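You operate a simulated robot arm through the tools that you are given. There is no shell and no other tool. Be economical: measure what you need, move in short steps, check, and stop when the job is done.

You run a simulated robot arm. Do the job below in one go: nothing can be reset, and whatever is moved stays where it is left.

## Task
Set grind and feed by the purple card, then start mill and feed.
Fine: blue lever for grind, orange slide for feed.

The check looks at the end state, three seconds after you hand in, the way a careful person would. Anything else that was tipped, shoved, dropped, spilled or broken makes it a failure.

## Robot
A 6-joint arm with a two-finger parallel gripper on a trunk, on a base that drives. Base frame: it is fixed to the floor where the robot stands at the start and does not move with it; the origin is under the middle of the robot, x ahead of it, y to its left, z up. Readings come in mm, degrees, newtons and seconds.
With the tool pointing down near the work surface it reaches from about 100 to 580 mm from the robot's upright axis, wherever it stands. Its first joint turns from -166.0 to 166.0 degrees. Places, roughly: blue button [1000, -400, 1100]; blue lever [400, 0, 1300]; green button [900, -400, 1200]; green lever [1200, -400, 700]; green wheel [500, 700, 1000]; lower door wheel [600, 0, 800]; lower latch [600, 600, 700]; orange cap [1100, -300, 900]; orange slide [800, 0, 1300]; purple card [-250, 1250, 500]; teal cap [100, 900, 1100]; upper door wheel [600, 0, 1000]; upper latch [600, 600, 1100]; yellow cap [0, 800, 900]; yellow lever [1000, -200, 500]. Payload 4.1 kg.
Tool frame: the origin (TCP) lies between the finger pads and is the grasp point; the fingertips stand 23 mm ahead of it; z points along the fingers, y is the line along which they close. The gripper opens to 94 mm. The fingers are 38 mm wide and 10 mm thick; the gripper's body (54 by 96 mm) begins 39 mm behind the TCP.
Orientation is told as [roll, pitch, yaw] about the base's x, y, z axes, in that order, counted from this pose: with the fingers straight down and closing along the base's y, the tool's x points along the base's -x, its y along +y and its z along -z.

## Interface
- The arm moves only by the tool servo_tool. Its argument "plan" is a list that holds one entry, the list of rows, each a list of 7 numbers: the shift along the tool's x, y, z in mm, then the turn, a rotation vector about the tool's x, y, z in degrees, then the closure in counts, from 0 (fully open) to 255 (shut). In form: [[[dx, dy, dz, wx, wy, wz, claw], ...]]. A call has 1 to 8 rows; each row is the pose to reach, as a shift and turn from the pose commanded when the call began, along the tool's axes at that moment. A row lasts 0.2 s, in which the tool goes at most 50 mm and 8.6 degrees; a call with a longer step from one row to the next is refused whole, and so is a gripper value outside its range. A pose out of reach is approached as far as the arm can. The call stops where the force on the tool passes 60 N (or 10 N more than at its start, if that is more) or the arm is blocked; 0.2 s more then pass. The fingers move at their own pace (about 45 mm/s each) and stop on an object; they squeeze with about 41 N. The grip force told is the motor's: it shows also when the fingers shut on nothing. Time passes only in rows, and 0.2 s behind the last, so rows that repeat a pose let the fingers close. It gives the time, the measured TCP pose, the force on the tool (base axes), the opening and the grip force at its end, in the units of the frame above (readings bear some noise), with the torque about the TCP (base axes, N m) and any sound that the robot's microphone picked up.
- Cameras (640 x 400 px; columns grow to the right, rows downward): "scene" is now at [11.9, 118.3, 1549.5]; the picture's right is [-0.57, -0.82, 0.00], its down [-0.48, 0.33, -0.82] and it looks along [0.67, -0.46, -0.58] (base axes); focal length 296 px, centre (320, 200). "wrist" rides on the gripper at [86, 16, -74] in the tool frame; the picture's right is [-0.18, 0.98, 0.00], its down [-0.58, -0.11, -0.81] and it looks along [-0.79, -0.15, 0.59] (tool axes); focal length 243 px, centre (320, 200). There is no depth. A picture from a camera that has moved, and an enlarged one, comes with that camera's place and axes in the base frame and with its lens.
- capture(camera): a new picture of that camera. It takes no simulated time.
- lift_body(by): slides the trunk up (or, below 0, down) by that many mm; the arm and the scene camera ride with it, the base frame stays. It gives what a move gives, with no picture.
- roll_base(legs): drives the robot by 1 to 6 legs, each [ahead, turn to the left] in mm and degrees, along the robot's own axes; the way and the turn of a leg run together, so that a leg with both is an arc; at most 1500 mm and 180 degrees a leg. The arm and the cameras ride along, it lands a little off, and it stops where it bumps. It gives what a move gives.
- pan_tilt(pan, tilt): turns the head with the scene camera to pan (to the left, within 155 degrees either way) and tilt (down, from -29 to 69), counted from straight ahead of the robot. It gives what a move gives.
- zoom(camera, box): a new picture of the part [left, top, right, bottom] of that camera's present view, enlarged. It takes no simulated time.
- sign_off(): hands the job in; it is judged then, once.

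Work in short steps. Places have to be worked out from the pictures, the camera data and where the tool is seen: move nearer, look again, correct. Check each grasp and each placing, and mend what went wrong. You have 120 turns and 90 pictures in all, those below and enlarged ones among them. Open the gripper and draw the arm clear of the work before you hand the job in, unless the task says otherwise; then end with one line.

The tools are called as name(argument=value, ...) on one line, values as JSON. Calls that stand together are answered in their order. servo_tool: Moves the arm, as the interface text tells. Its arguments: {"type":"object","properties":{"plan":{"type":"array"}},"required":["plan"]} The other tools are called the same way: lift_body (by) slides the trunk up or down; roll_base (legs) drives the base; pan_tilt (pan, tilt) turns the head that bears the scene camera; capture (camera) takes a picture; zoom (camera, box) takes an enlarged picture of a part of a camera's view; sign_off () hands the job in.

At the start:

```text
time_s: 0.0
position: [311.3, -297.5, 998.3]
ee_rot: [0.1, -0.1, 0.1]
contact_force: [0.4, 0.8, 0.4]
wrist_torque: [-0.02, 0.02, 0.03]
gripper_width: 94.0
grip_force: 0.0
trunk travel left (down, up): [-500.0, 90.0]
robot x, y, heading: [-0.2, 0.1, 0.1]
head pan, tilt: [-34.4, 35.4]
```

scene: 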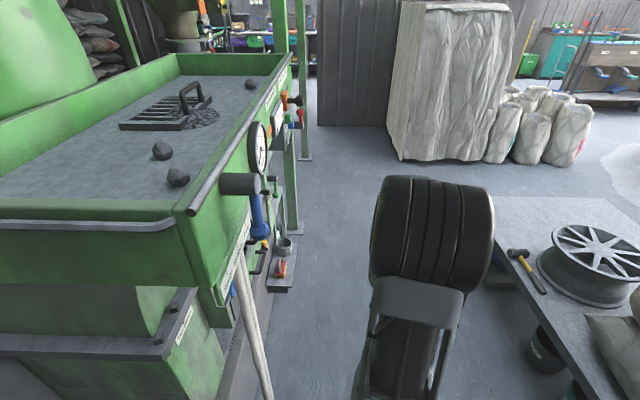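
wrist: 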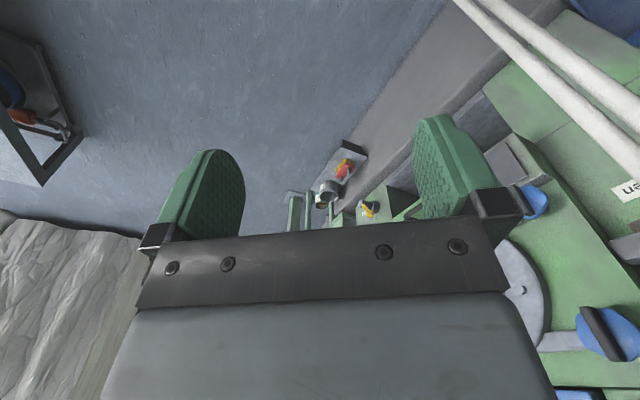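

The first picture shows a green mill to the front-left with a blue lever and other controls. I turn the head toward the machine front to look at it.

pan_tilt(pan=0, tilt=30)

capture(camera="scene")

```text
time_s: 1.0
position: [310.6, -297.4, 1000.2]
ee_rot: [0.0, 0.0, 0.0]
contact_force: [0.4, 0.7, -0.4]
wrist_torque: [0.01, 0.01, -0.01]
gripper_width: 94.0
grip_force: 0.0
trunk travel left (down, up): [-500.0, 90.0]
robot x, y, heading: [-4.3, -0.2, -0.3]
head pan, tilt: [0.0, 30.0]
```

```text
87 pictures are left
camera scene: at [29.9, 167.9, 1557.9], right [0.0, -1.0, 0.0], down [-0.5, 0.0, -0.87], along [0.87, 0.0, -0.5], focal length 296 px, centre (320, 200)
```

scene: 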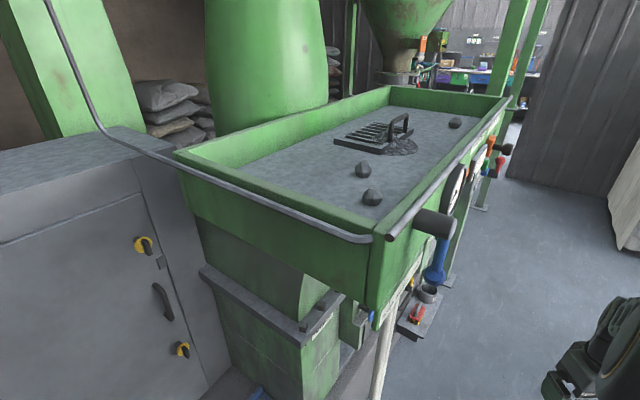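

The mill's box stands ahead with its front on the -y side. I look left for the purple card.

pan_tilt(pan=100, tilt=40)

capture(camera="scene")

```text
time_s: 2.8
position: [309.6, -297.1, 1000.6]
ee_rot: [0.0, 0.0, 0.0]
contact_force: [-0.9, 0.2, -0.3]
wrist_torque: [0.0, -0.02, 0.02]
gripper_width: 94.1
grip_force: 0.2
trunk travel left (down, up): [-500.0, 90.0]
robot x, y, heading: [-1.9, 0.1, 0.2]
head pan, tilt: [100.0, 40.0]
```

```text
86 pictures are left
camera scene: at [-75.3, 251.7, 1542.5], right [0.98, 0.17, 0.0], down [0.11, -0.63, -0.77], along [-0.13, 0.75, -0.64], focal length 296 px, centre (320, 200)
```

scene: 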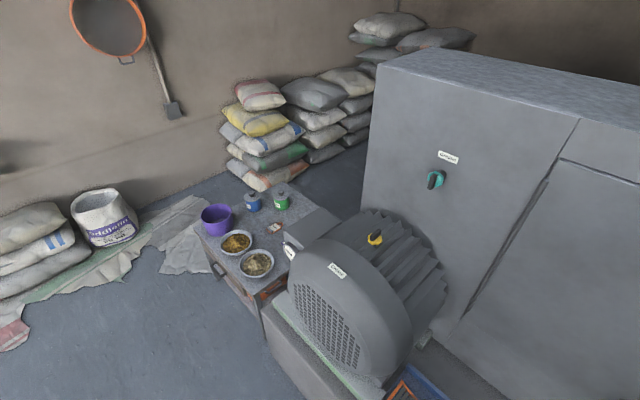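

A bench behind the motor carries bowls and small things near the card's given place. I enlarge it, and the labelled controls too.

zoom(camera="scene", box=[200, 170, 360, 300])

zoom(camera="scene", box=[360, 130, 480, 260])

```text
3.08 times, centred on (280, 235) of scene
camera zoom: at [-75.3, 251.7, 1542.5], right [0.98, 0.17, 0.0], down [0.11, -0.63, -0.77], along [-0.13, 0.75, -0.64], focal length 910 px, centre (443, 92)
```

zoom: 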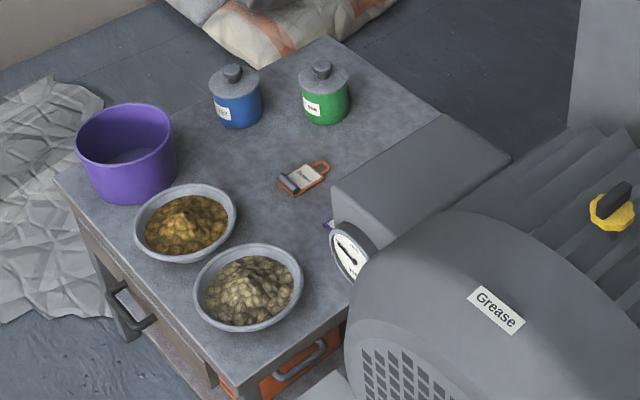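

```text
3.08 times, centred on (420, 195) of scene
camera zoom: at [-75.3, 251.7, 1542.5], right [0.98, 0.17, 0.0], down [0.11, -0.63, -0.77], along [-0.13, 0.75, -0.64], focal length 910 px, centre (12, 215)
```

zoom: 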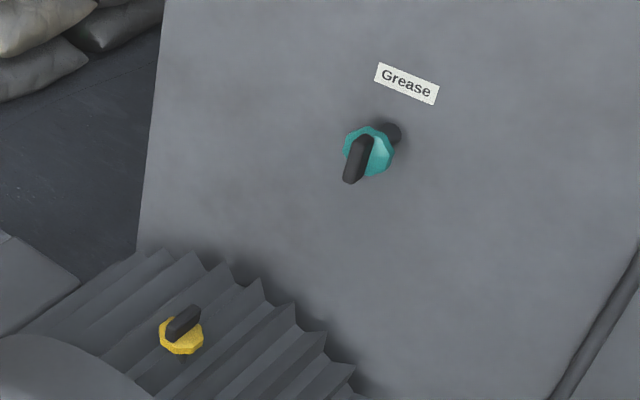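

The card's purple edge peeks out behind the grey terminal box at the motor. I need a look from further back; first I check that it is free behind the robot.

pan_tilt(pan=155, tilt=40)

capture(camera="scene")

pan_tilt(pan=-140, tilt=40)

capture(camera="scene")

```text
time_s: 4.0
position: [310.7, -297.4, 998.5]
ee_rot: [0.0, 0.0, 0.0]
contact_force: [0.5, 0.3, -0.4]
wrist_torque: [-0.01, 0.0, 0.06]
gripper_width: 94.1
grip_force: 0.0
trunk travel left (down, up): [-500.0, 90.0]
robot x, y, heading: [0.4, 0.4, 0.0]
head pan, tilt: [154.7, 40.0]
```

```text
83 pictures are left
camera scene: at [-137.4, 204.4, 1542.5], right [0.43, 0.9, 0.0], down [0.58, -0.28, -0.77], along [-0.69, 0.33, -0.64], focal length 296 px, centre (320, 200)
```

scene: 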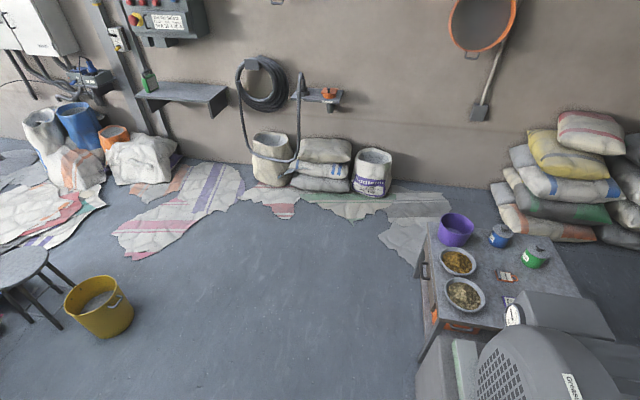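

```text
time_s: 8.0
position: [310.5, -298.3, 999.9]
ee_rot: [0.0, 0.1, 0.1]
contact_force: [0.5, -0.1, -0.4]
wrist_torque: [0.0, 0.04, -0.01]
gripper_width: 94.4
grip_force: 0.1
trunk travel left (down, up): [-500.0, 90.0]
robot x, y, heading: [0.2, -0.2, -0.1]
head pan, tilt: [-140.0, 40.0]
```

```text
82 pictures are left
camera scene: at [-125.6, 113.3, 1542.5], right [-0.64, 0.77, 0.0], down [0.49, 0.41, -0.77], along [-0.59, -0.49, -0.64], focal length 296 px, centre (320, 200)
```

scene: 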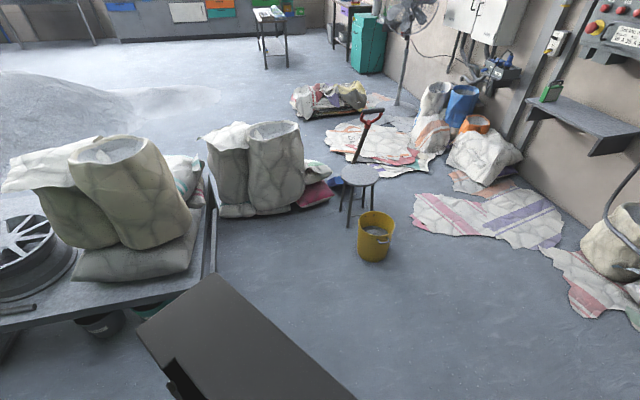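

Behind is free for about 500 mm. I drive straight back 450 mm and look at the card from there.

roll_base(legs=[[-450, 0]])

pan_tilt(pan=80, tilt=40)

capture(camera="scene")

```text
time_s: 10.7
position: [-135.0, -297.0, 1000.3]
ee_rot: [0.0, 0.0, 0.3]
contact_force: [-0.5, 1.4, 1.3]
wrist_torque: [0.04, 0.0, 0.01]
gripper_width: 94.1
grip_force: 0.0
trunk travel left (down, up): [-500.0, 90.0]
robot x, y, heading: [-443.6, -2.6, 0.2]
head pan, tilt: [-140.0, 40.0]
```

```text
time_s: 13.9
position: [-135.8, -298.3, 1000.1]
ee_rot: [0.1, 0.0, 0.3]
contact_force: [0.0, 0.1, 0.2]
wrist_torque: [0.04, 0.01, -0.03]
gripper_width: 94.0
grip_force: 0.0
trunk travel left (down, up): [-500.0, 90.0]
robot x, y, heading: [-448.2, -1.3, 0.4]
head pan, tilt: [80.0, 40.0]
```

```text
81 pictures are left
camera scene: at [-494.7, 250.4, 1542.5], right [0.99, -0.17, 0.0], down [-0.11, -0.63, -0.77], along [0.13, 0.76, -0.64], focal length 296 px, centre (320, 200)
```

scene: 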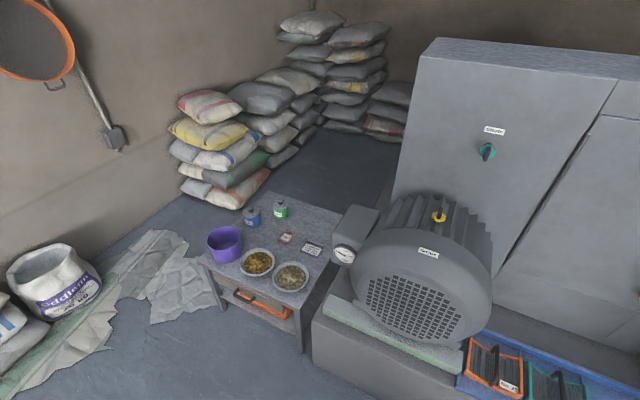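

The card is now visible; I enlarge it.

zoom(camera="scene", box=[296, 237, 328, 257])

zoom(camera="scene", box=[320, 230, 370, 270])

```text
16.00 times, centred on (312, 247) of scene
camera zoom: at [-494.7, 250.4, 1542.5], right [0.99, -0.17, 0.0], down [-0.11, -0.63, -0.77], along [0.13, 0.76, -0.64], focal length 4734 px, centre (448, -552)
```

zoom: 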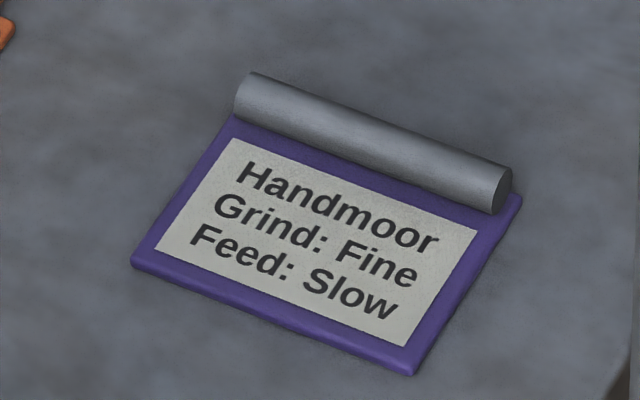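

```text
10.00 times, centred on (345, 250) of scene
camera zoom: at [-494.7, 250.4, 1542.5], right [0.99, -0.17, 0.0], down [-0.11, -0.63, -0.77], along [0.13, 0.76, -0.64], focal length 2959 px, centre (70, -300)
```

zoom: 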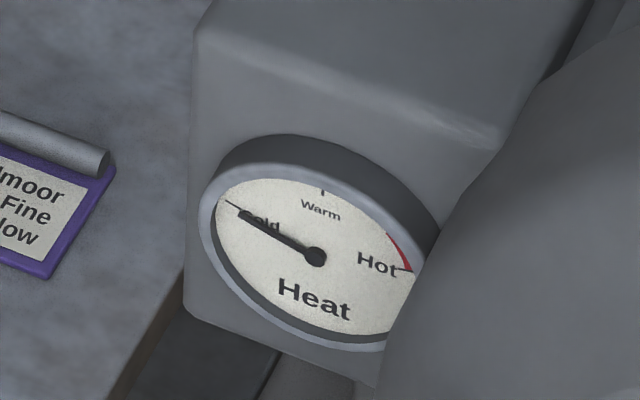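

The card says Handmoor: Grind Fine, Feed Slow. I drive back ahead and look at the machine front with enlarged pictures.

roll_base(legs=[[350, 0], [0, -45]])

pan_tilt(pan=0, tilt=35)

capture(camera="scene")

```text
time_s: 18.2
position: [-75.9, -428.6, 999.6]
ee_rot: [0.0, 0.0, -43.9]
contact_force: [0.0, 0.6, -0.6]
wrist_torque: [0.02, -0.02, -0.01]
gripper_width: 94.0
grip_force: 0.1
trunk travel left (down, up): [-500.0, 90.0]
robot x, y, heading: [-94.4, -0.7, -43.8]
head pan, tilt: [80.0, 40.0]
```

```text
time_s: 19.7
position: [-77.0, -428.7, 999.1]
ee_rot: [0.0, 0.0, -43.8]
contact_force: [0.5, 0.1, 0.6]
wrist_torque: [0.02, -0.02, 0.03]
gripper_width: 94.2
grip_force: 0.0
trunk travel left (down, up): [-500.0, 90.0]
robot x, y, heading: [-95.8, -0.1, -43.6]
head pan, tilt: [0.0, 35.0]
```

```text
78 pictures are left
camera scene: at [39.7, 103.5, 1550.1], right [-0.69, -0.72, 0.0], down [-0.41, 0.4, -0.82], along [0.59, -0.57, -0.57], focal length 296 px, centre (320, 200)
```

scene: 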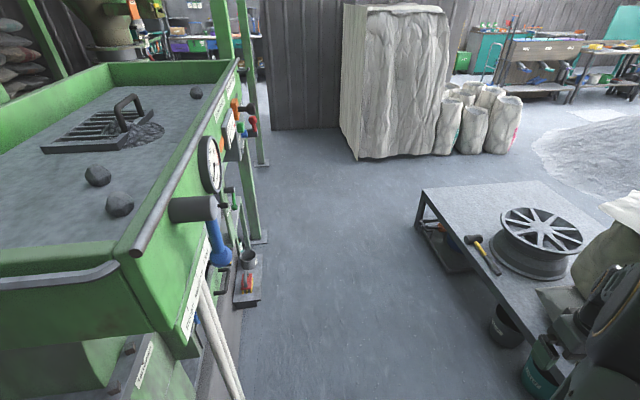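

The machine front runs diagonally (about -35°), with the table parallel opposite, giving a corridor about 1 m wide. I drive down the middle of it, then look at the front.

roll_base(legs=[[0, -10], [650, 0], [0, 40]])

pan_tilt(pan=60, tilt=30)

capture(camera="scene")

```text
time_s: 25.9
position: [517.3, -881.9, 999.5]
ee_rot: [0.0, 0.0, -14.1]
contact_force: [0.1, -0.2, 0.0]
wrist_torque: [0.03, -0.02, 0.01]
gripper_width: 93.9
grip_force: 0.0
trunk travel left (down, up): [-500.0, 90.0]
robot x, y, heading: [288.2, -516.7, -13.9]
head pan, tilt: [0.0, 35.0]
```

```text
time_s: 27.1
position: [517.8, -882.0, 1000.0]
ee_rot: [0.0, 0.1, -14.1]
contact_force: [-0.5, 0.1, -0.4]
wrist_torque: [0.0, 0.01, 0.0]
gripper_width: 94.0
grip_force: 0.1
trunk travel left (down, up): [-500.0, 90.0]
robot x, y, heading: [287.8, -520.6, -14.1]
head pan, tilt: [60.0, 30.0]
```

```text
77 pictures are left
camera scene: at [333.2, -275.0, 1557.9], right [0.72, -0.7, 0.0], down [-0.35, -0.36, -0.87], along [0.6, 0.62, -0.5], focal length 296 px, centre (320, 200)
```

scene: 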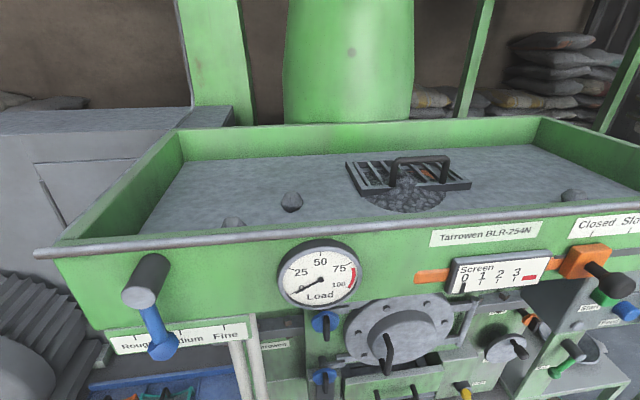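

Very good view. I tilt down and pan right to see the rest, plus enlargements of the panel.

zoom(camera="scene", box=[100, 220, 370, 390])

zoom(camera="scene", box=[400, 210, 640, 400])

pan_tilt(pan=50, tilt=60)

capture(camera="scene")

pan_tilt(pan=25, tilt=45)

capture(camera="scene")

```text
2.35 times, centred on (235, 305) of scene
camera zoom: at [333.2, -275.0, 1557.9], right [0.72, -0.7, 0.0], down [-0.35, -0.36, -0.87], along [0.6, 0.62, -0.5], focal length 696 px, centre (520, -47)
```

zoom: 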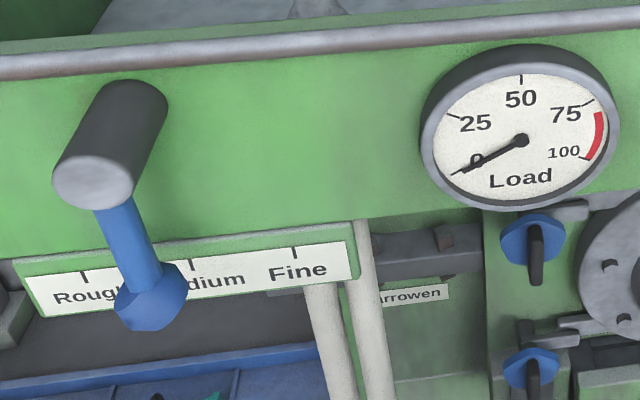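

```text
2.11 times, centred on (520, 305) of scene
camera zoom: at [333.2, -275.0, 1557.9], right [0.72, -0.7, 0.0], down [-0.35, -0.36, -0.87], along [0.6, 0.62, -0.5], focal length 623 px, centre (-101, -21)
```

zoom: 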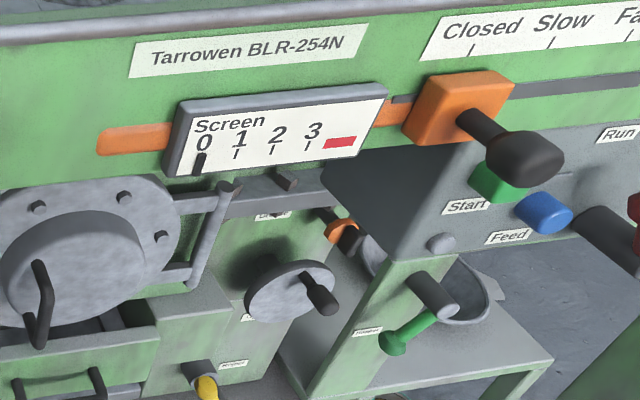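

```text
time_s: 28.1
position: [517.6, -880.7, 999.7]
ee_rot: [0.0, 0.0, -14.0]
contact_force: [-0.3, -0.1, 0.9]
wrist_torque: [-0.01, 0.0, -0.02]
gripper_width: 93.8
grip_force: 0.1
trunk travel left (down, up): [-500.0, 90.0]
robot x, y, heading: [287.9, -514.9, -14.3]
head pan, tilt: [50.0, 60.0]
```

```text
74 pictures are left
camera scene: at [324.2, -300.8, 1515.9], right [0.59, -0.81, 0.0], down [-0.7, -0.51, -0.5], along [0.41, 0.29, -0.87], focal length 296 px, centre (320, 200)
```

scene: 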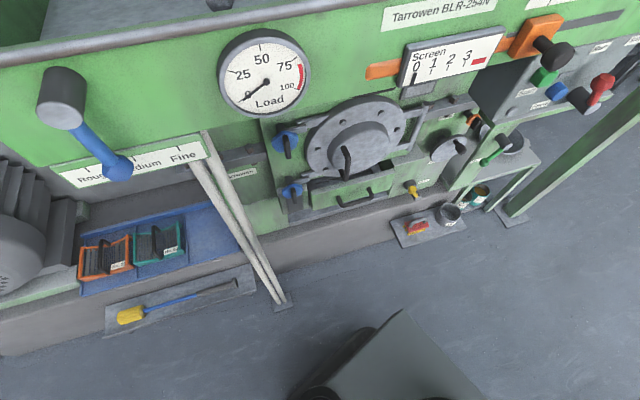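

```text
time_s: 29.0
position: [515.5, -881.6, 1000.0]
ee_rot: [0.0, 0.1, -14.1]
contact_force: [0.6, 0.0, 0.0]
wrist_torque: [-0.01, -0.02, 0.02]
gripper_width: 94.0
grip_force: 0.1
trunk travel left (down, up): [-500.0, 90.0]
robot x, y, heading: [287.8, -517.4, -14.1]
head pan, tilt: [25.0, 45.0]
```

```text
73 pictures are left
camera scene: at [350.0, -324.5, 1535.2], right [0.19, -0.98, 0.0], down [-0.69, -0.13, -0.71], along [0.69, 0.13, -0.71], focal length 296 px, centre (320, 200)
```

scene: 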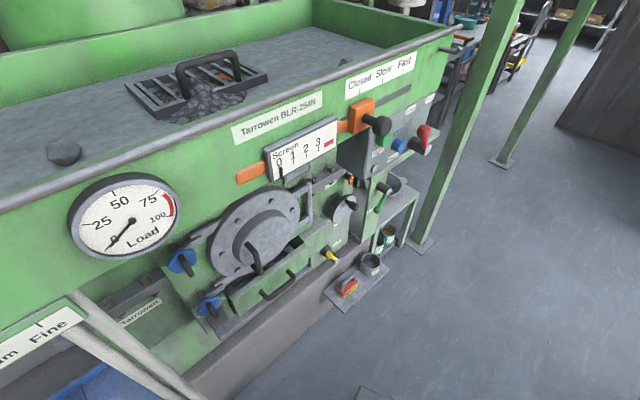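

zoom(camera="scene", box=[300, 40, 450, 220])

zoom(camera="scene", box=[300, 160, 420, 310])

```text
2.22 times, centred on (375, 130) of scene
camera zoom: at [350.0, -324.5, 1535.2], right [0.19, -0.98, 0.0], down [-0.69, -0.13, -0.71], along [0.69, 0.13, -0.71], focal length 658 px, centre (198, 356)
```

zoom: 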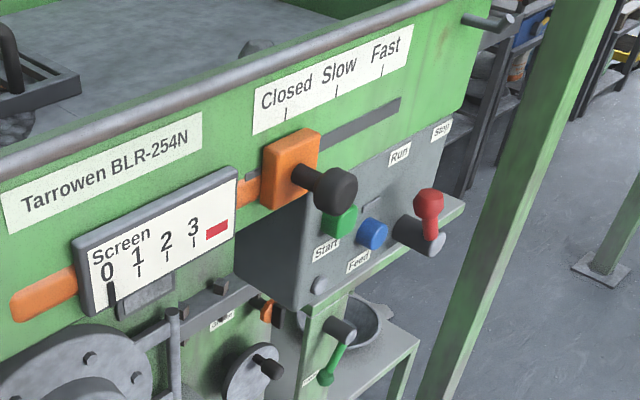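

```text
2.67 times, centred on (360, 235) of scene
camera zoom: at [350.0, -324.5, 1535.2], right [0.19, -0.98, 0.0], down [-0.69, -0.13, -0.71], along [0.69, 0.13, -0.71], focal length 789 px, centre (213, 107)
```

zoom: 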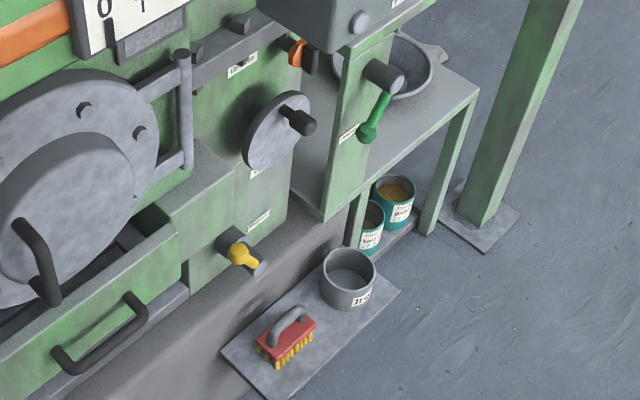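

The controls are clear: blue lever hanging near Medium (about [350, 10, 1230]), orange slide at Closed, Start and Feed buttons, red Run/Stop lever. I draw the arm back a little and turn the robot to face the panel.

servo_tool(plan=[[[40, 0, 0, 0, 0, 0, 0], [80, 0, 0, 0, 0, 0, 0], [120, 0, 0, 0, 0, 0, 0]]])

roll_base(legs=[[0, 68]])

pan_tilt(pan=0, tilt=40)

capture(camera="scene")

```text
time_s: 29.8
position: [399.3, -852.7, 1000.2]
ee_rot: [-0.1, 0.1, -14.1]
contact_force: [-0.9, 0.1, -0.4]
wrist_torque: [0.01, 0.01, -0.02]
gripper_width: 94.0
grip_force: 0.1
trunk travel left (down, up): [-500.0, 90.0]
robot x, y, heading: [288.4, -518.0, -14.3]
head pan, tilt: [25.0, 45.0]
```

```text
time_s: 33.2
position: [641.7, -532.3, 1000.7]
ee_rot: [0.0, 0.0, 54.8]
contact_force: [0.6, 0.2, -0.8]
wrist_torque: [0.0, 0.0, 0.03]
gripper_width: 94.1
grip_force: 0.0
trunk travel left (down, up): [-500.0, 90.0]
robot x, y, heading: [288.2, -515.9, 55.0]
head pan, tilt: [25.0, 45.0]
```

```text
time_s: 34.1
position: [643.0, -534.4, 1001.4]
ee_rot: [0.0, 0.1, 54.9]
contact_force: [-0.4, 0.1, -0.4]
wrist_torque: [0.0, 0.02, 0.01]
gripper_width: 94.0
grip_force: 0.0
trunk travel left (down, up): [-500.0, 90.0]
robot x, y, heading: [292.2, -518.6, 54.9]
head pan, tilt: [0.0, 40.0]
```

```text
70 pictures are left
camera scene: at [166.2, -399.7, 1542.5], right [0.82, -0.58, 0.0], down [-0.37, -0.53, -0.77], along [0.44, 0.63, -0.64], focal length 296 px, centre (320, 200)
```

scene: 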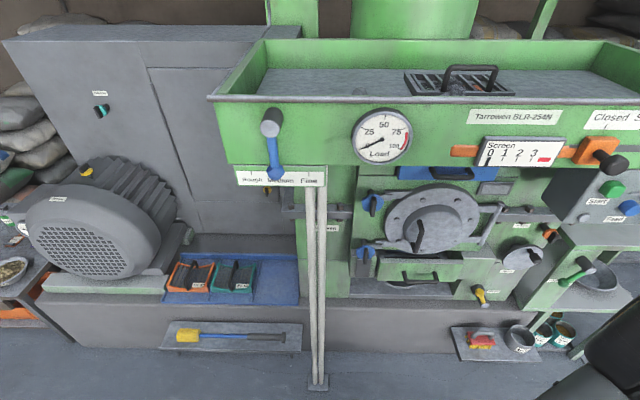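

Now I have a head-on view. I enlarge the lever and its label.

zoom(camera="scene", box=[220, 90, 340, 200])

zoom(camera="scene", box=[480, 90, 640, 300])

```text
3.64 times, centred on (280, 145) of scene
camera zoom: at [166.2, -399.7, 1542.5], right [0.82, -0.58, 0.0], down [-0.37, -0.53, -0.77], along [0.44, 0.63, -0.64], focal length 1076 px, centre (466, 400)
```

zoom: 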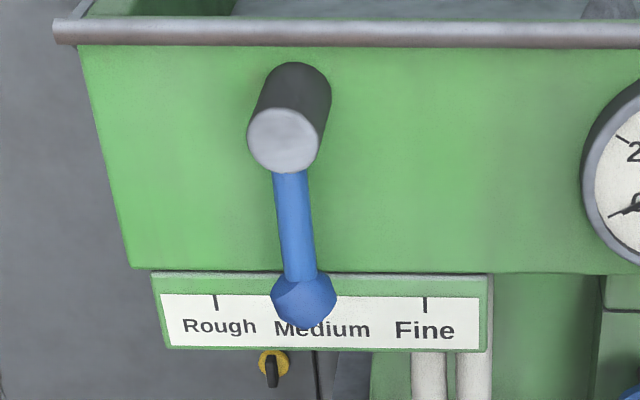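

```text
1.90 times, centred on (560, 195) of scene
camera zoom: at [166.2, -399.7, 1542.5], right [0.82, -0.58, 0.0], down [-0.37, -0.53, -0.77], along [0.44, 0.63, -0.64], focal length 564 px, centre (-137, 210)
```

zoom: 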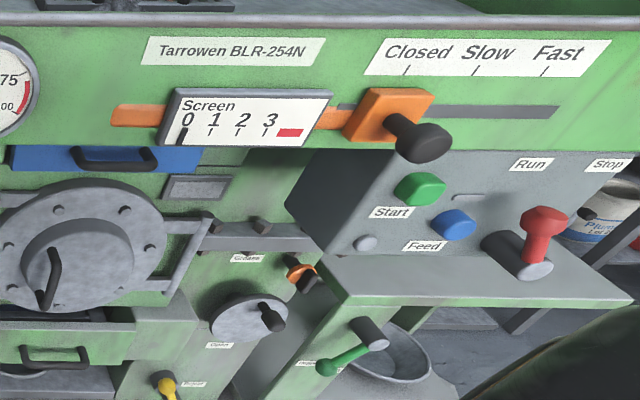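

Triangulating two views in the panel's frame (u right, f forward from the robot): lever axle at u≈-244, f≈447, z≈1334 and knob at u≈-248, f≈459, z≈1241; Fine lies about 24° right. I swing the tool to horizontal, moving left and up.

servo_tool(plan=[[[-18, 36, -22, 0, -8.5, 0, 0], [-36, 72, -44, 0, -17, 0, 0], [-54, 108, -66, 0, -25.5, 0, 0], [-72, 144, -88, 0, -34, 0, 0], [-90, 180, -110, 0, -42.5, 0, 0], [-108, 216, -132, 0, -51, 0, 0], [-126, 252, -154, 0, -59.5, 0, 0], [-144, 288, -176, 0, -68, 0, 0]]])

capture(camera="scene")

```text
time_s: 35.5
position: [565.5, -312.5, 1112.5]
ee_rot: [9.7, -42.1, 47.0]
contact_force: [-0.6, 0.3, 0.3]
wrist_torque: [-0.03, 0.02, -0.04]
gripper_width: 94.2
grip_force: 0.1
out of reach, approached as far as the arm can: row 4, 5, 6, 7
trunk travel left (down, up): [-500.0, 90.0]
robot x, y, heading: [288.2, -515.4, 55.2]
head pan, tilt: [0.0, 40.0]
stopped in row 7: the arm was blocked; the commanded pose is now the measured one
```

```text
67 pictures are left
camera scene: at [166.2, -399.8, 1542.5], right [0.82, -0.58, 0.0], down [-0.37, -0.53, -0.77], along [0.44, 0.63, -0.64], focal length 296 px, centre (320, 200)
```

scene: 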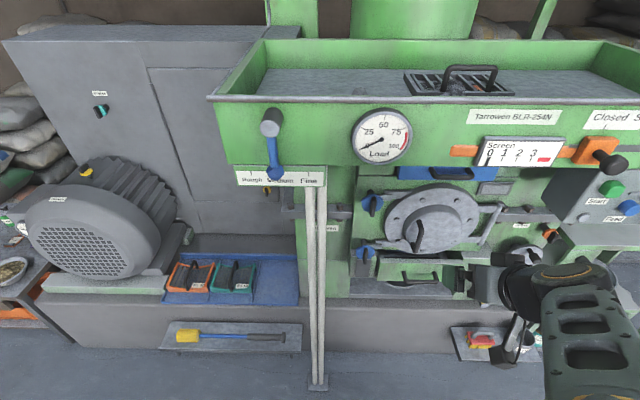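

The arm stopped short of that turn, around pitch -42°. I look at the arm's posture to see what limits it.

pan_tilt(pan=-60, tilt=55)

capture(camera="scene")

```text
time_s: 36.8
position: [565.7, -312.5, 1112.5]
ee_rot: [9.8, -42.1, 47.0]
contact_force: [0.1, 0.5, -0.5]
wrist_torque: [-0.04, 0.02, 0.01]
gripper_width: 94.1
grip_force: 0.0
trunk travel left (down, up): [-500.0, 90.0]
robot x, y, heading: [287.0, -518.7, 54.8]
head pan, tilt: [-60.0, 55.0]
```

```text
66 pictures are left
camera scene: at [189.1, -475.6, 1521.9], right [-0.09, -1.0, 0.0], down [-0.82, 0.07, -0.57], along [0.57, -0.05, -0.82], focal length 296 px, centre (320, 200)
```

scene: 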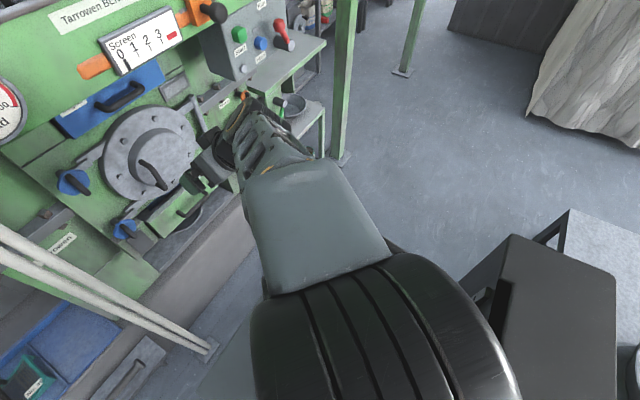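

The arm looks simply too folded: with the tool horizontal the wrist falls close to the shoulder. I back the base 80 mm, then straighten the tool yaw and reach further forward before tilting on.

roll_base(legs=[[-80, 0]])

servo_tool(plan=[[[-20, 0, 18, 2.2, 0, -3, 0], [-40, 0, 36, 4.4, 0, -5.9, 0], [-60, 30, 54, 4.4, 0, -5.9, 0], [-67, 70, 60, 4.4, 0, -5.9, 0]]])

```text
time_s: 37.9
position: [518.6, -380.1, 1112.2]
ee_rot: [9.8, -42.1, 47.0]
contact_force: [0.0, -0.3, 0.9]
wrist_torque: [0.0, 0.04, -0.02]
gripper_width: 93.7
grip_force: 0.0
trunk travel left (down, up): [-500.0, 90.0]
robot x, y, heading: [239.3, -583.2, 54.9]
head pan, tilt: [-60.0, 55.0]
```

```text
time_s: 38.9
position: [518.0, -266.4, 1119.3]
ee_rot: [-0.2, -42.6, 55.1]
contact_force: [-0.5, 0.4, 0.2]
wrist_torque: [-0.02, 0.01, 0.03]
gripper_width: 94.1
grip_force: 0.0
trunk travel left (down, up): [-500.0, 90.0]
robot x, y, heading: [240.2, -582.1, 54.7]
head pan, tilt: [-60.0, 55.0]
```

Good: now at u≈45, f≈418. I continue tilting to horizontal while moving left and up.

servo_tool(plan=[[[-7, 38, -7, 0, -8, 0, 0], [-14, 76, -14, 0, -16, 0, 0], [-21, 114, -21, 0, -24, 0, 0], [-28, 152, -28, 0, -32, 0, 0], [-35, 190, -35, 0, -40, 0, 0], [-42, 228, -42, 0, -47.4, 0, 0]]])

pan_tilt(pan=0, tilt=40)

capture(camera="scene")

```text
time_s: 40.3
position: [332.5, -133.7, 1179.7]
ee_rot: [-178.3, -89.9, -126.6]
contact_force: [0.2, 0.7, -1.3]
wrist_torque: [-0.01, 0.01, 0.03]
gripper_width: 94.0
grip_force: 0.1
out of reach, approached as far as the arm can: row 2
trunk travel left (down, up): [-500.0, 90.0]
robot x, y, heading: [241.2, -584.2, 54.6]
head pan, tilt: [-60.0, 55.0]
```

```text
time_s: 41.6
position: [334.8, -134.3, 1180.4]
ee_rot: [0.6, -89.9, 54.4]
contact_force: [0.8, -0.4, 0.6]
wrist_torque: [0.04, -0.01, 0.01]
gripper_width: 94.3
grip_force: 0.1
trunk travel left (down, up): [-500.0, 90.0]
robot x, y, heading: [242.0, -583.7, 54.7]
head pan, tilt: [0.0, 40.0]
```

```text
65 pictures are left
camera scene: at [119.3, -466.2, 1542.5], right [0.82, -0.58, 0.0], down [-0.37, -0.53, -0.77], along [0.44, 0.63, -0.64], focal length 296 px, centre (320, 200)
```

scene: 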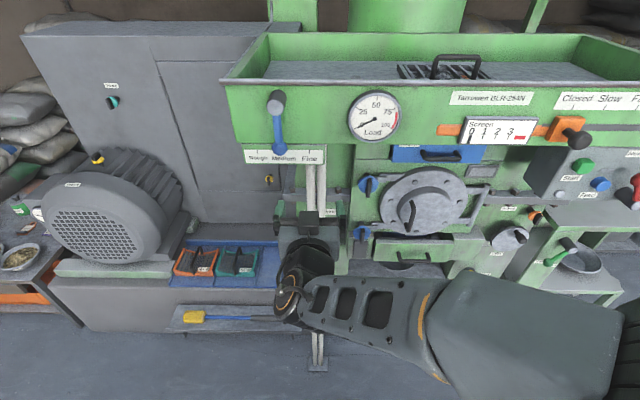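

The tool is horizontal in front of the panel. I enlarge the lever with the gripper in view to refine the aim.

zoom(camera="scene", box=[230, 80, 350, 270])

capture(camera="wrist")

```text
2.11 times, centred on (290, 175) of scene
camera zoom: at [119.3, -466.2, 1542.5], right [0.82, -0.58, 0.0], down [-0.37, -0.53, -0.77], along [0.44, 0.63, -0.64], focal length 623 px, centre (383, 253)
```

zoom: 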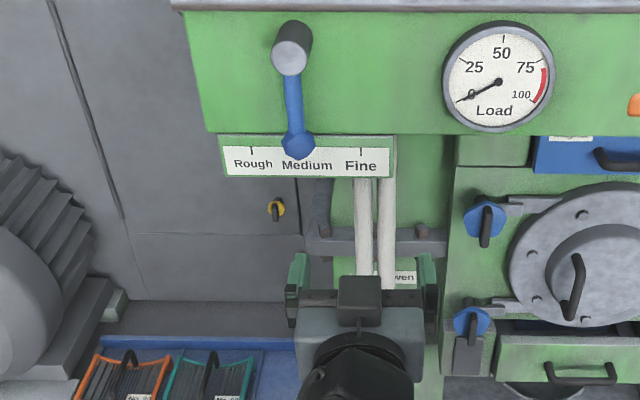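

```text
63 pictures are left
camera wrist: at [278.4, -186.5, 1093.1], right [-0.8, 0.57, 0.18], down [-0.37, -0.72, 0.58], along [0.46, 0.4, 0.79], focal length 243 px, centre (320, 200)
```

wrist: 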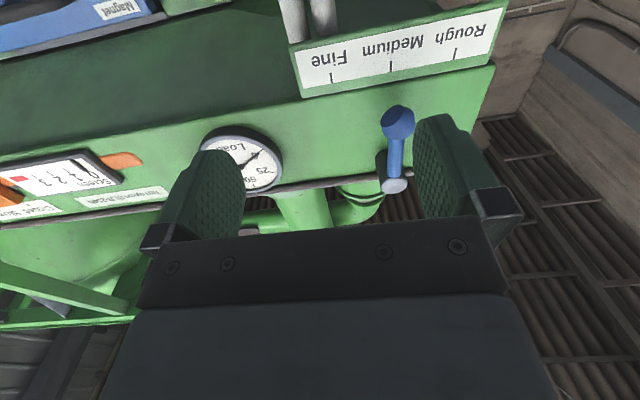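

Wrist and scene rays agree: knob at about (352, 1, 1242). I move the open gripper level with it, then forward so the fingers straddle it.

servo_tool(plan=[[[-30, 30, 0, 0, 0, 0, 0], [-62, 61, 0, 0, 0, 0, 0], [-62, 61, 35, 0, 0, 0, 0], [-62, 61, 70, 0, 0, 0, 0], [-62, 61, 90, 0, 0, 0, 0]]])

capture(camera="wrist")

zoom(camera="scene", box=[220, 80, 350, 210])

```text
time_s: 42.8
position: [334.4, -23.7, 1243.8]
ee_rot: [-41.5, -89.9, 96.3]
contact_force: [-0.8, 0.1, 0.0]
wrist_torque: [-0.02, -0.01, 0.0]
gripper_width: 94.1
grip_force: 0.2
trunk travel left (down, up): [-500.0, 90.0]
robot x, y, heading: [241.3, -585.1, 54.6]
head pan, tilt: [0.0, 40.0]
```

```text
62 pictures are left
camera wrist: at [278.3, -76.5, 1156.5], right [-0.8, 0.57, 0.18], down [-0.37, -0.72, 0.58], along [0.46, 0.4, 0.79], focal length 243 px, centre (320, 200)
```

wrist: 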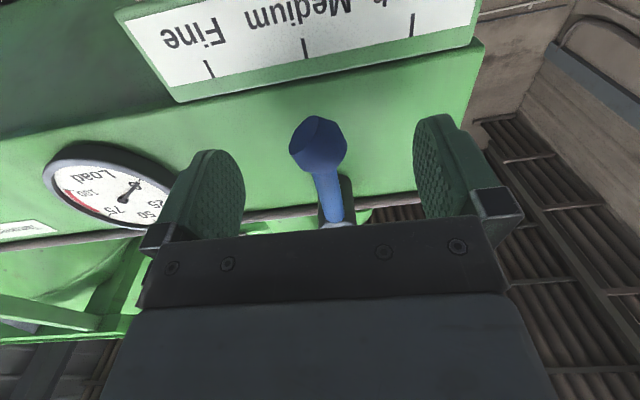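

```text
3.08 times, centred on (285, 145) of scene
camera zoom: at [119.3, -466.0, 1542.5], right [0.82, -0.58, 0.0], down [-0.37, -0.53, -0.77], along [0.44, 0.63, -0.64], focal length 910 px, centre (428, 369)
```

zoom: 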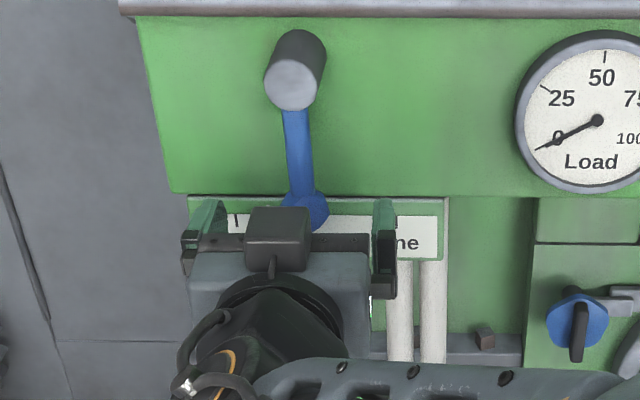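

The knob is centred between the fingers, about 25 mm further in. I go in 22 mm and close loosely to about 40 mm opening.

servo_tool(plan=[[[0, 0, 12, 0, 0, 0, 0], [0, 0, 22, 0, 0, 0, 0], [0, 0, 22, 0, 0, 0, 150], [0, 0, 22, 0, 0, 0, 150], [0, 0, 22, 0, 0, 0, 150], [0, 0, 22, 0, 0, 0, 150]]])

capture(camera="wrist")

```text
time_s: 44.2
position: [347.9, -6.4, 1242.8]
ee_rot: [-0.3, -90.0, 55.1]
contact_force: [0.0, -0.5, 0.5]
wrist_torque: [-0.01, -0.01, -0.01]
gripper_width: 38.6
grip_force: 0.0
trunk travel left (down, up): [-500.0, 90.0]
robot x, y, heading: [243.2, -581.3, 54.5]
head pan, tilt: [0.0, 40.0]
```

```text
60 pictures are left
camera wrist: at [291.2, -58.8, 1155.1], right [-0.8, 0.57, 0.18], down [-0.37, -0.72, 0.58], along [0.46, 0.4, 0.79], focal length 243 px, centre (320, 200)
```

wrist: 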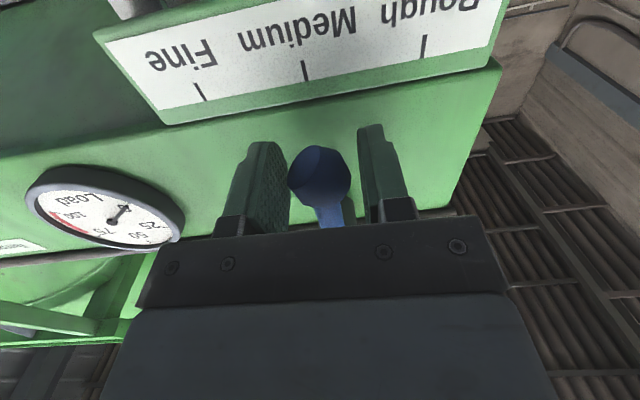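

The fingers loosely straddle the knob. I move to the right along the arc in small steps.

servo_tool(plan=[[[0, -6, 0, 0, 0, 0, 150], [-1, -12, 0, 0, 0, 0, 150], [-2, -18, 0, 0, 0, 0, 150], [-3, -24, 0, 0, 0, 0, 150], [-5, -30, 0, 0, 0, 0, 150], [-7, -36, 0, 0, 0, 0, 150], [-7, -36, 0, 0, 0, 0, 150]]])

zoom(camera="scene", box=[220, 80, 350, 210])

capture(camera="wrist")

```text
time_s: 45.8
position: [376.5, -28.4, 1250.9]
ee_rot: [-7.3, -89.9, 62.2]
contact_force: [-2.4, 0.8, 0.6]
wrist_torque: [0.01, 0.01, 0.0]
gripper_width: 39.7
grip_force: 1.0
trunk travel left (down, up): [-500.0, 90.0]
robot x, y, heading: [241.1, -583.8, 54.9]
head pan, tilt: [0.0, 40.0]
```

```text
3.08 times, centred on (285, 145) of scene
camera zoom: at [119.0, -466.0, 1542.5], right [0.82, -0.58, 0.0], down [-0.37, -0.53, -0.77], along [0.44, 0.63, -0.64], focal length 910 px, centre (428, 369)
```

zoom: 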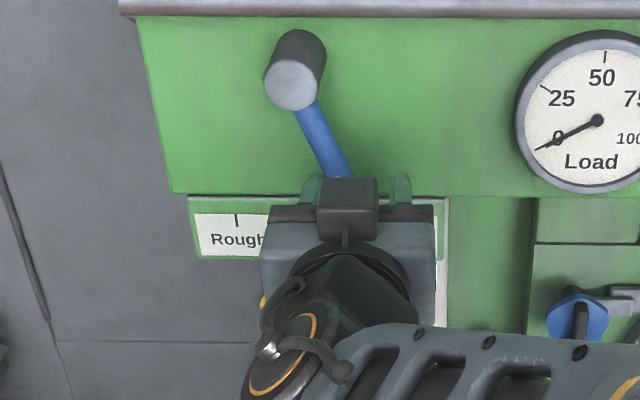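

```text
58 pictures are left
camera wrist: at [320.4, -80.3, 1162.8], right [-0.8, 0.57, 0.18], down [-0.37, -0.72, 0.58], along [0.46, 0.4, 0.79], focal length 243 px, centre (320, 200)
```

wrist: 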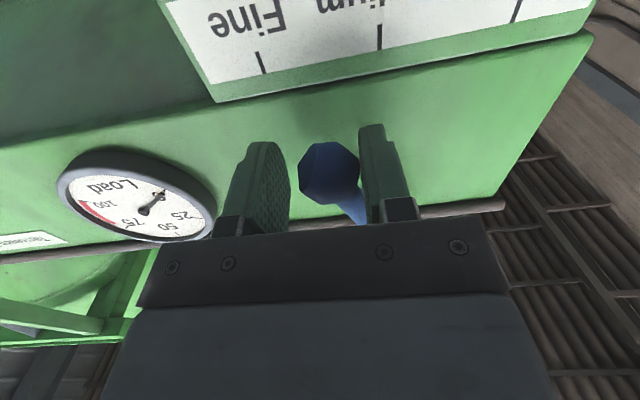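

Lever is at roughly 18-19°; the Fine tick seen from the axle lies at about 23.3° (tick at (416, -7, 1208)). I go about 8 mm further.

servo_tool(plan=[[[-1, -4, 0, 0, 0, 0, 150], [-3, -8, 0, 0, 0, 0, 150], [-3, -8, 0, 0, 0, 0, 150]]])

capture(camera="wrist")

zoom(camera="scene", box=[240, 80, 340, 160])

```text
time_s: 46.6
position: [382.1, -33.2, 1251.7]
ee_rot: [-19.8, -90.0, 74.7]
contact_force: [-2.0, 1.3, -2.8]
wrist_torque: [-0.08, -0.07, 0.03]
gripper_width: 40.1
grip_force: 1.2
trunk travel left (down, up): [-500.0, 90.0]
robot x, y, heading: [241.5, -581.8, 54.5]
head pan, tilt: [0.0, 40.0]
```

```text
57 pictures are left
camera wrist: at [326.8, -84.8, 1165.7], right [-0.8, 0.57, 0.18], down [-0.37, -0.72, 0.58], along [0.46, 0.4, 0.79], focal length 243 px, centre (320, 200)
```

wrist: 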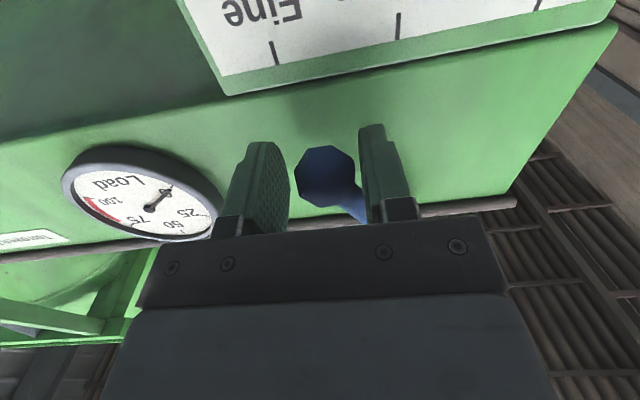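

```text
5.00 times, centred on (290, 120) of scene
camera zoom: at [118.9, -465.7, 1542.4], right [0.82, -0.58, 0.0], down [-0.37, -0.53, -0.77], along [0.44, 0.63, -0.64], focal length 1479 px, centre (470, 600)
```

zoom: 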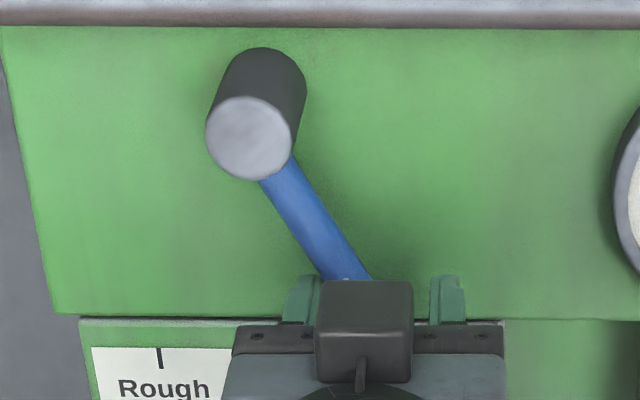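

By my estimate the lever now stands at 23–25°. I open and back off to check it in full view.

servo_tool(plan=[[[0, 0, 0, 0, 0, 0, 60], [0, 0, 0, 0, 0, 0, 0], [0, 0, 0, 0, 0, 0, 0], [0, 0, -40, 0, 0, 0, 0], [0, 0, -80, 0, 0, 0, 0], [40, 0, -110, 0, 0, 0, 0], [80, 0, -110, 0, 0, 0, 0]]])

zoom(camera="scene", box=[230, 80, 340, 170])

capture(camera="wrist")

```text
time_s: 48.2
position: [317.3, -123.2, 1171.6]
ee_rot: [-116.4, -90.0, 171.3]
contact_force: [-0.6, -0.4, -0.1]
wrist_torque: [0.0, -0.03, -0.01]
gripper_width: 94.2
grip_force: 0.1
trunk travel left (down, up): [-500.0, 90.0]
robot x, y, heading: [241.2, -582.6, 54.7]
head pan, tilt: [0.0, 40.0]
```

```text
4.44 times, centred on (285, 125) of scene
camera zoom: at [119.1, -465.9, 1542.5], right [0.82, -0.58, 0.0], down [-0.37, -0.53, -0.77], along [0.44, 0.63, -0.64], focal length 1315 px, centre (476, 533)
```

zoom: 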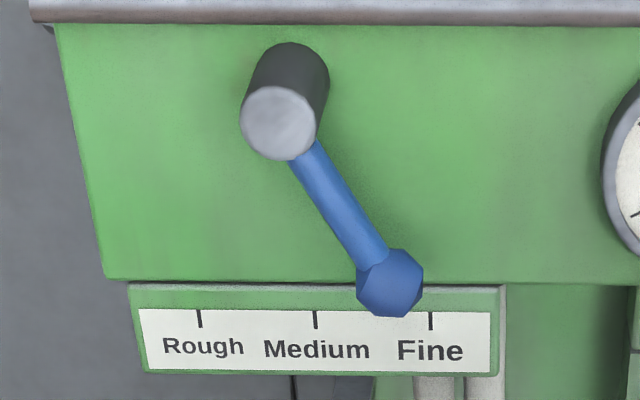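

```text
54 pictures are left
camera wrist: at [262.4, -174.8, 1085.1], right [-0.8, 0.57, 0.18], down [-0.37, -0.72, 0.58], along [0.46, 0.4, 0.79], focal length 243 px, centre (320, 200)
```

wrist: 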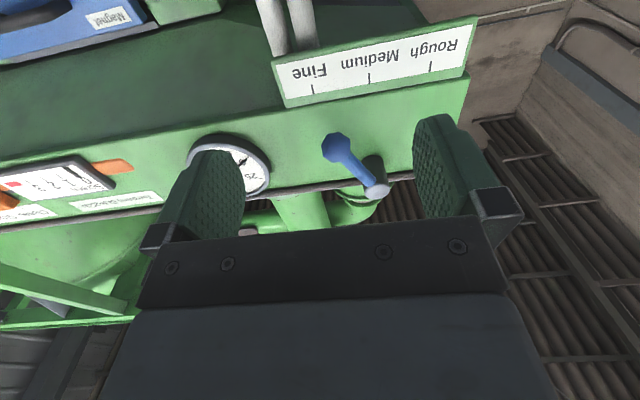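

The lever stands at Fine within a degree or two. Next are the slide and buttons, about 360–480 mm to the right; I back off 50 mm, turn right, drive 400 mm along the front and turn back.

roll_base(legs=[[-50, 0], [0, -90], [400, 0], [0, 90]])

capture(camera="scene")

```text
time_s: 58.9
position: [615.6, -399.6, 1171.7]
ee_rot: [1.0, -90.0, 53.7]
contact_force: [-0.2, -0.4, -0.6]
wrist_torque: [0.0, 0.0, 0.0]
gripper_width: 94.0
grip_force: 0.1
trunk travel left (down, up): [-500.0, 90.0]
robot x, y, heading: [535.6, -859.5, 54.8]
head pan, tilt: [0.0, 40.0]
```

```text
53 pictures are left
camera scene: at [415.6, -741.6, 1542.5], right [0.82, -0.58, 0.0], down [-0.37, -0.52, -0.77], along [0.44, 0.62, -0.64], focal length 296 px, centre (320, 200)
```

scene: 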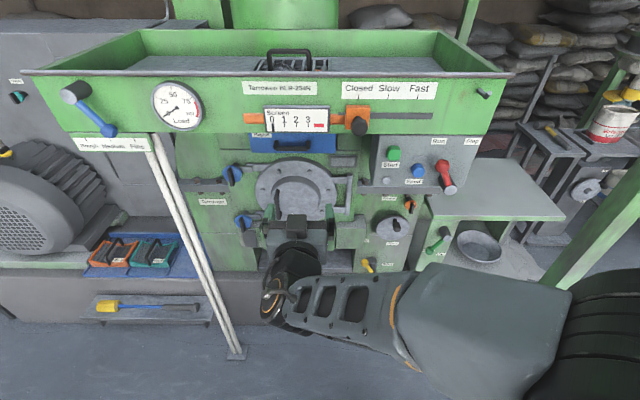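

Good view of the slide and the box. I enlarge them.

zoom(camera="scene", box=[320, 70, 490, 200])

capture(camera="wrist")

```text
3.08 times, centred on (405, 135) of scene
camera zoom: at [415.6, -741.6, 1542.5], right [0.82, -0.58, 0.0], down [-0.37, -0.52, -0.77], along [0.44, 0.62, -0.64], focal length 910 px, centre (58, 400)
```

zoom: 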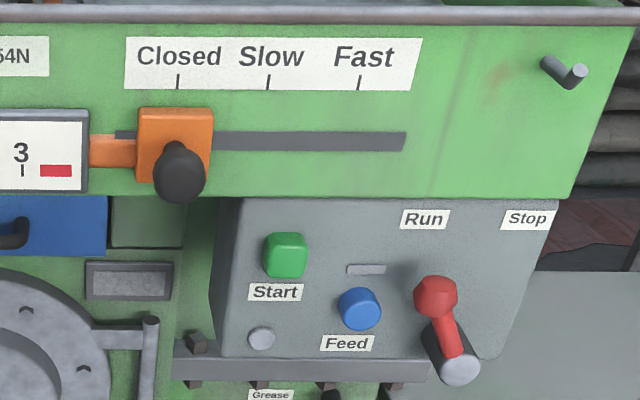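

```text
51 pictures are left
camera wrist: at [559.8, -450.6, 1085.4], right [-0.8, 0.57, 0.18], down [-0.38, -0.72, 0.58], along [0.46, 0.4, 0.79], focal length 243 px, centre (320, 200)
```

wrist: 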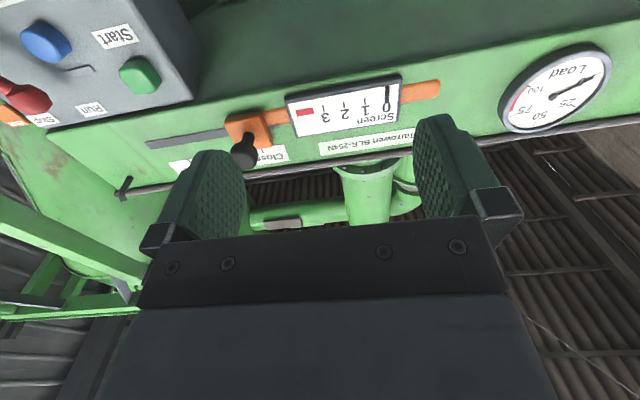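

The red lever already points to Run. Slide knob: u≈-88, f≈569, z≈1272, right at Closed; Slow lies 61 mm to its right. I bring the gripper in front of the knob.

servo_tool(plan=[[[-30, -33, 0, 0, 0, 0, 0], [-60, -66, 0, 0, 0, 0, 0], [-90, -99, 0, 0, 0, 0, 0], [-101, -112, 30, 0, 0, 0, 0], [-101, -112, 70, 0, 0, 0, 0], [-101, -112, 105, 0, 0, 0, 0]]])

capture(camera="wrist")

zoom(camera="scene", box=[300, 70, 470, 200])

```text
time_s: 60.3
position: [769.5, -375.8, 1273.5]
ee_rot: [1.4, -90.0, 53.4]
contact_force: [-0.6, 0.5, 0.9]
wrist_torque: [-0.02, 0.04, 0.0]
gripper_width: 94.2
grip_force: 0.3
trunk travel left (down, up): [-500.0, 90.0]
robot x, y, heading: [538.9, -859.0, 54.8]
head pan, tilt: [0.0, 40.0]
```

```text
50 pictures are left
camera wrist: at [712.8, -427.9, 1185.5], right [-0.8, 0.57, 0.18], down [-0.38, -0.72, 0.58], along [0.46, 0.4, 0.79], focal length 243 px, centre (320, 200)
```

wrist: 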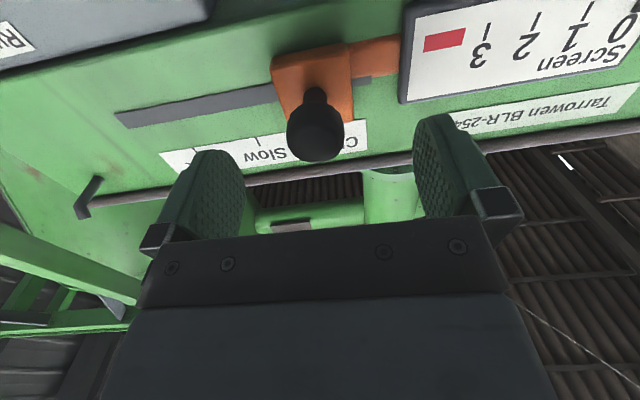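

```text
3.08 times, centred on (385, 135) of scene
camera zoom: at [415.9, -741.3, 1542.5], right [0.82, -0.58, 0.0], down [-0.37, -0.52, -0.77], along [0.44, 0.62, -0.64], focal length 910 px, centre (120, 400)
```

zoom: 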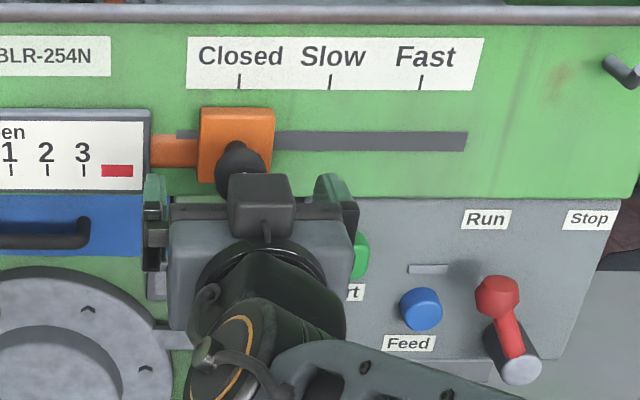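

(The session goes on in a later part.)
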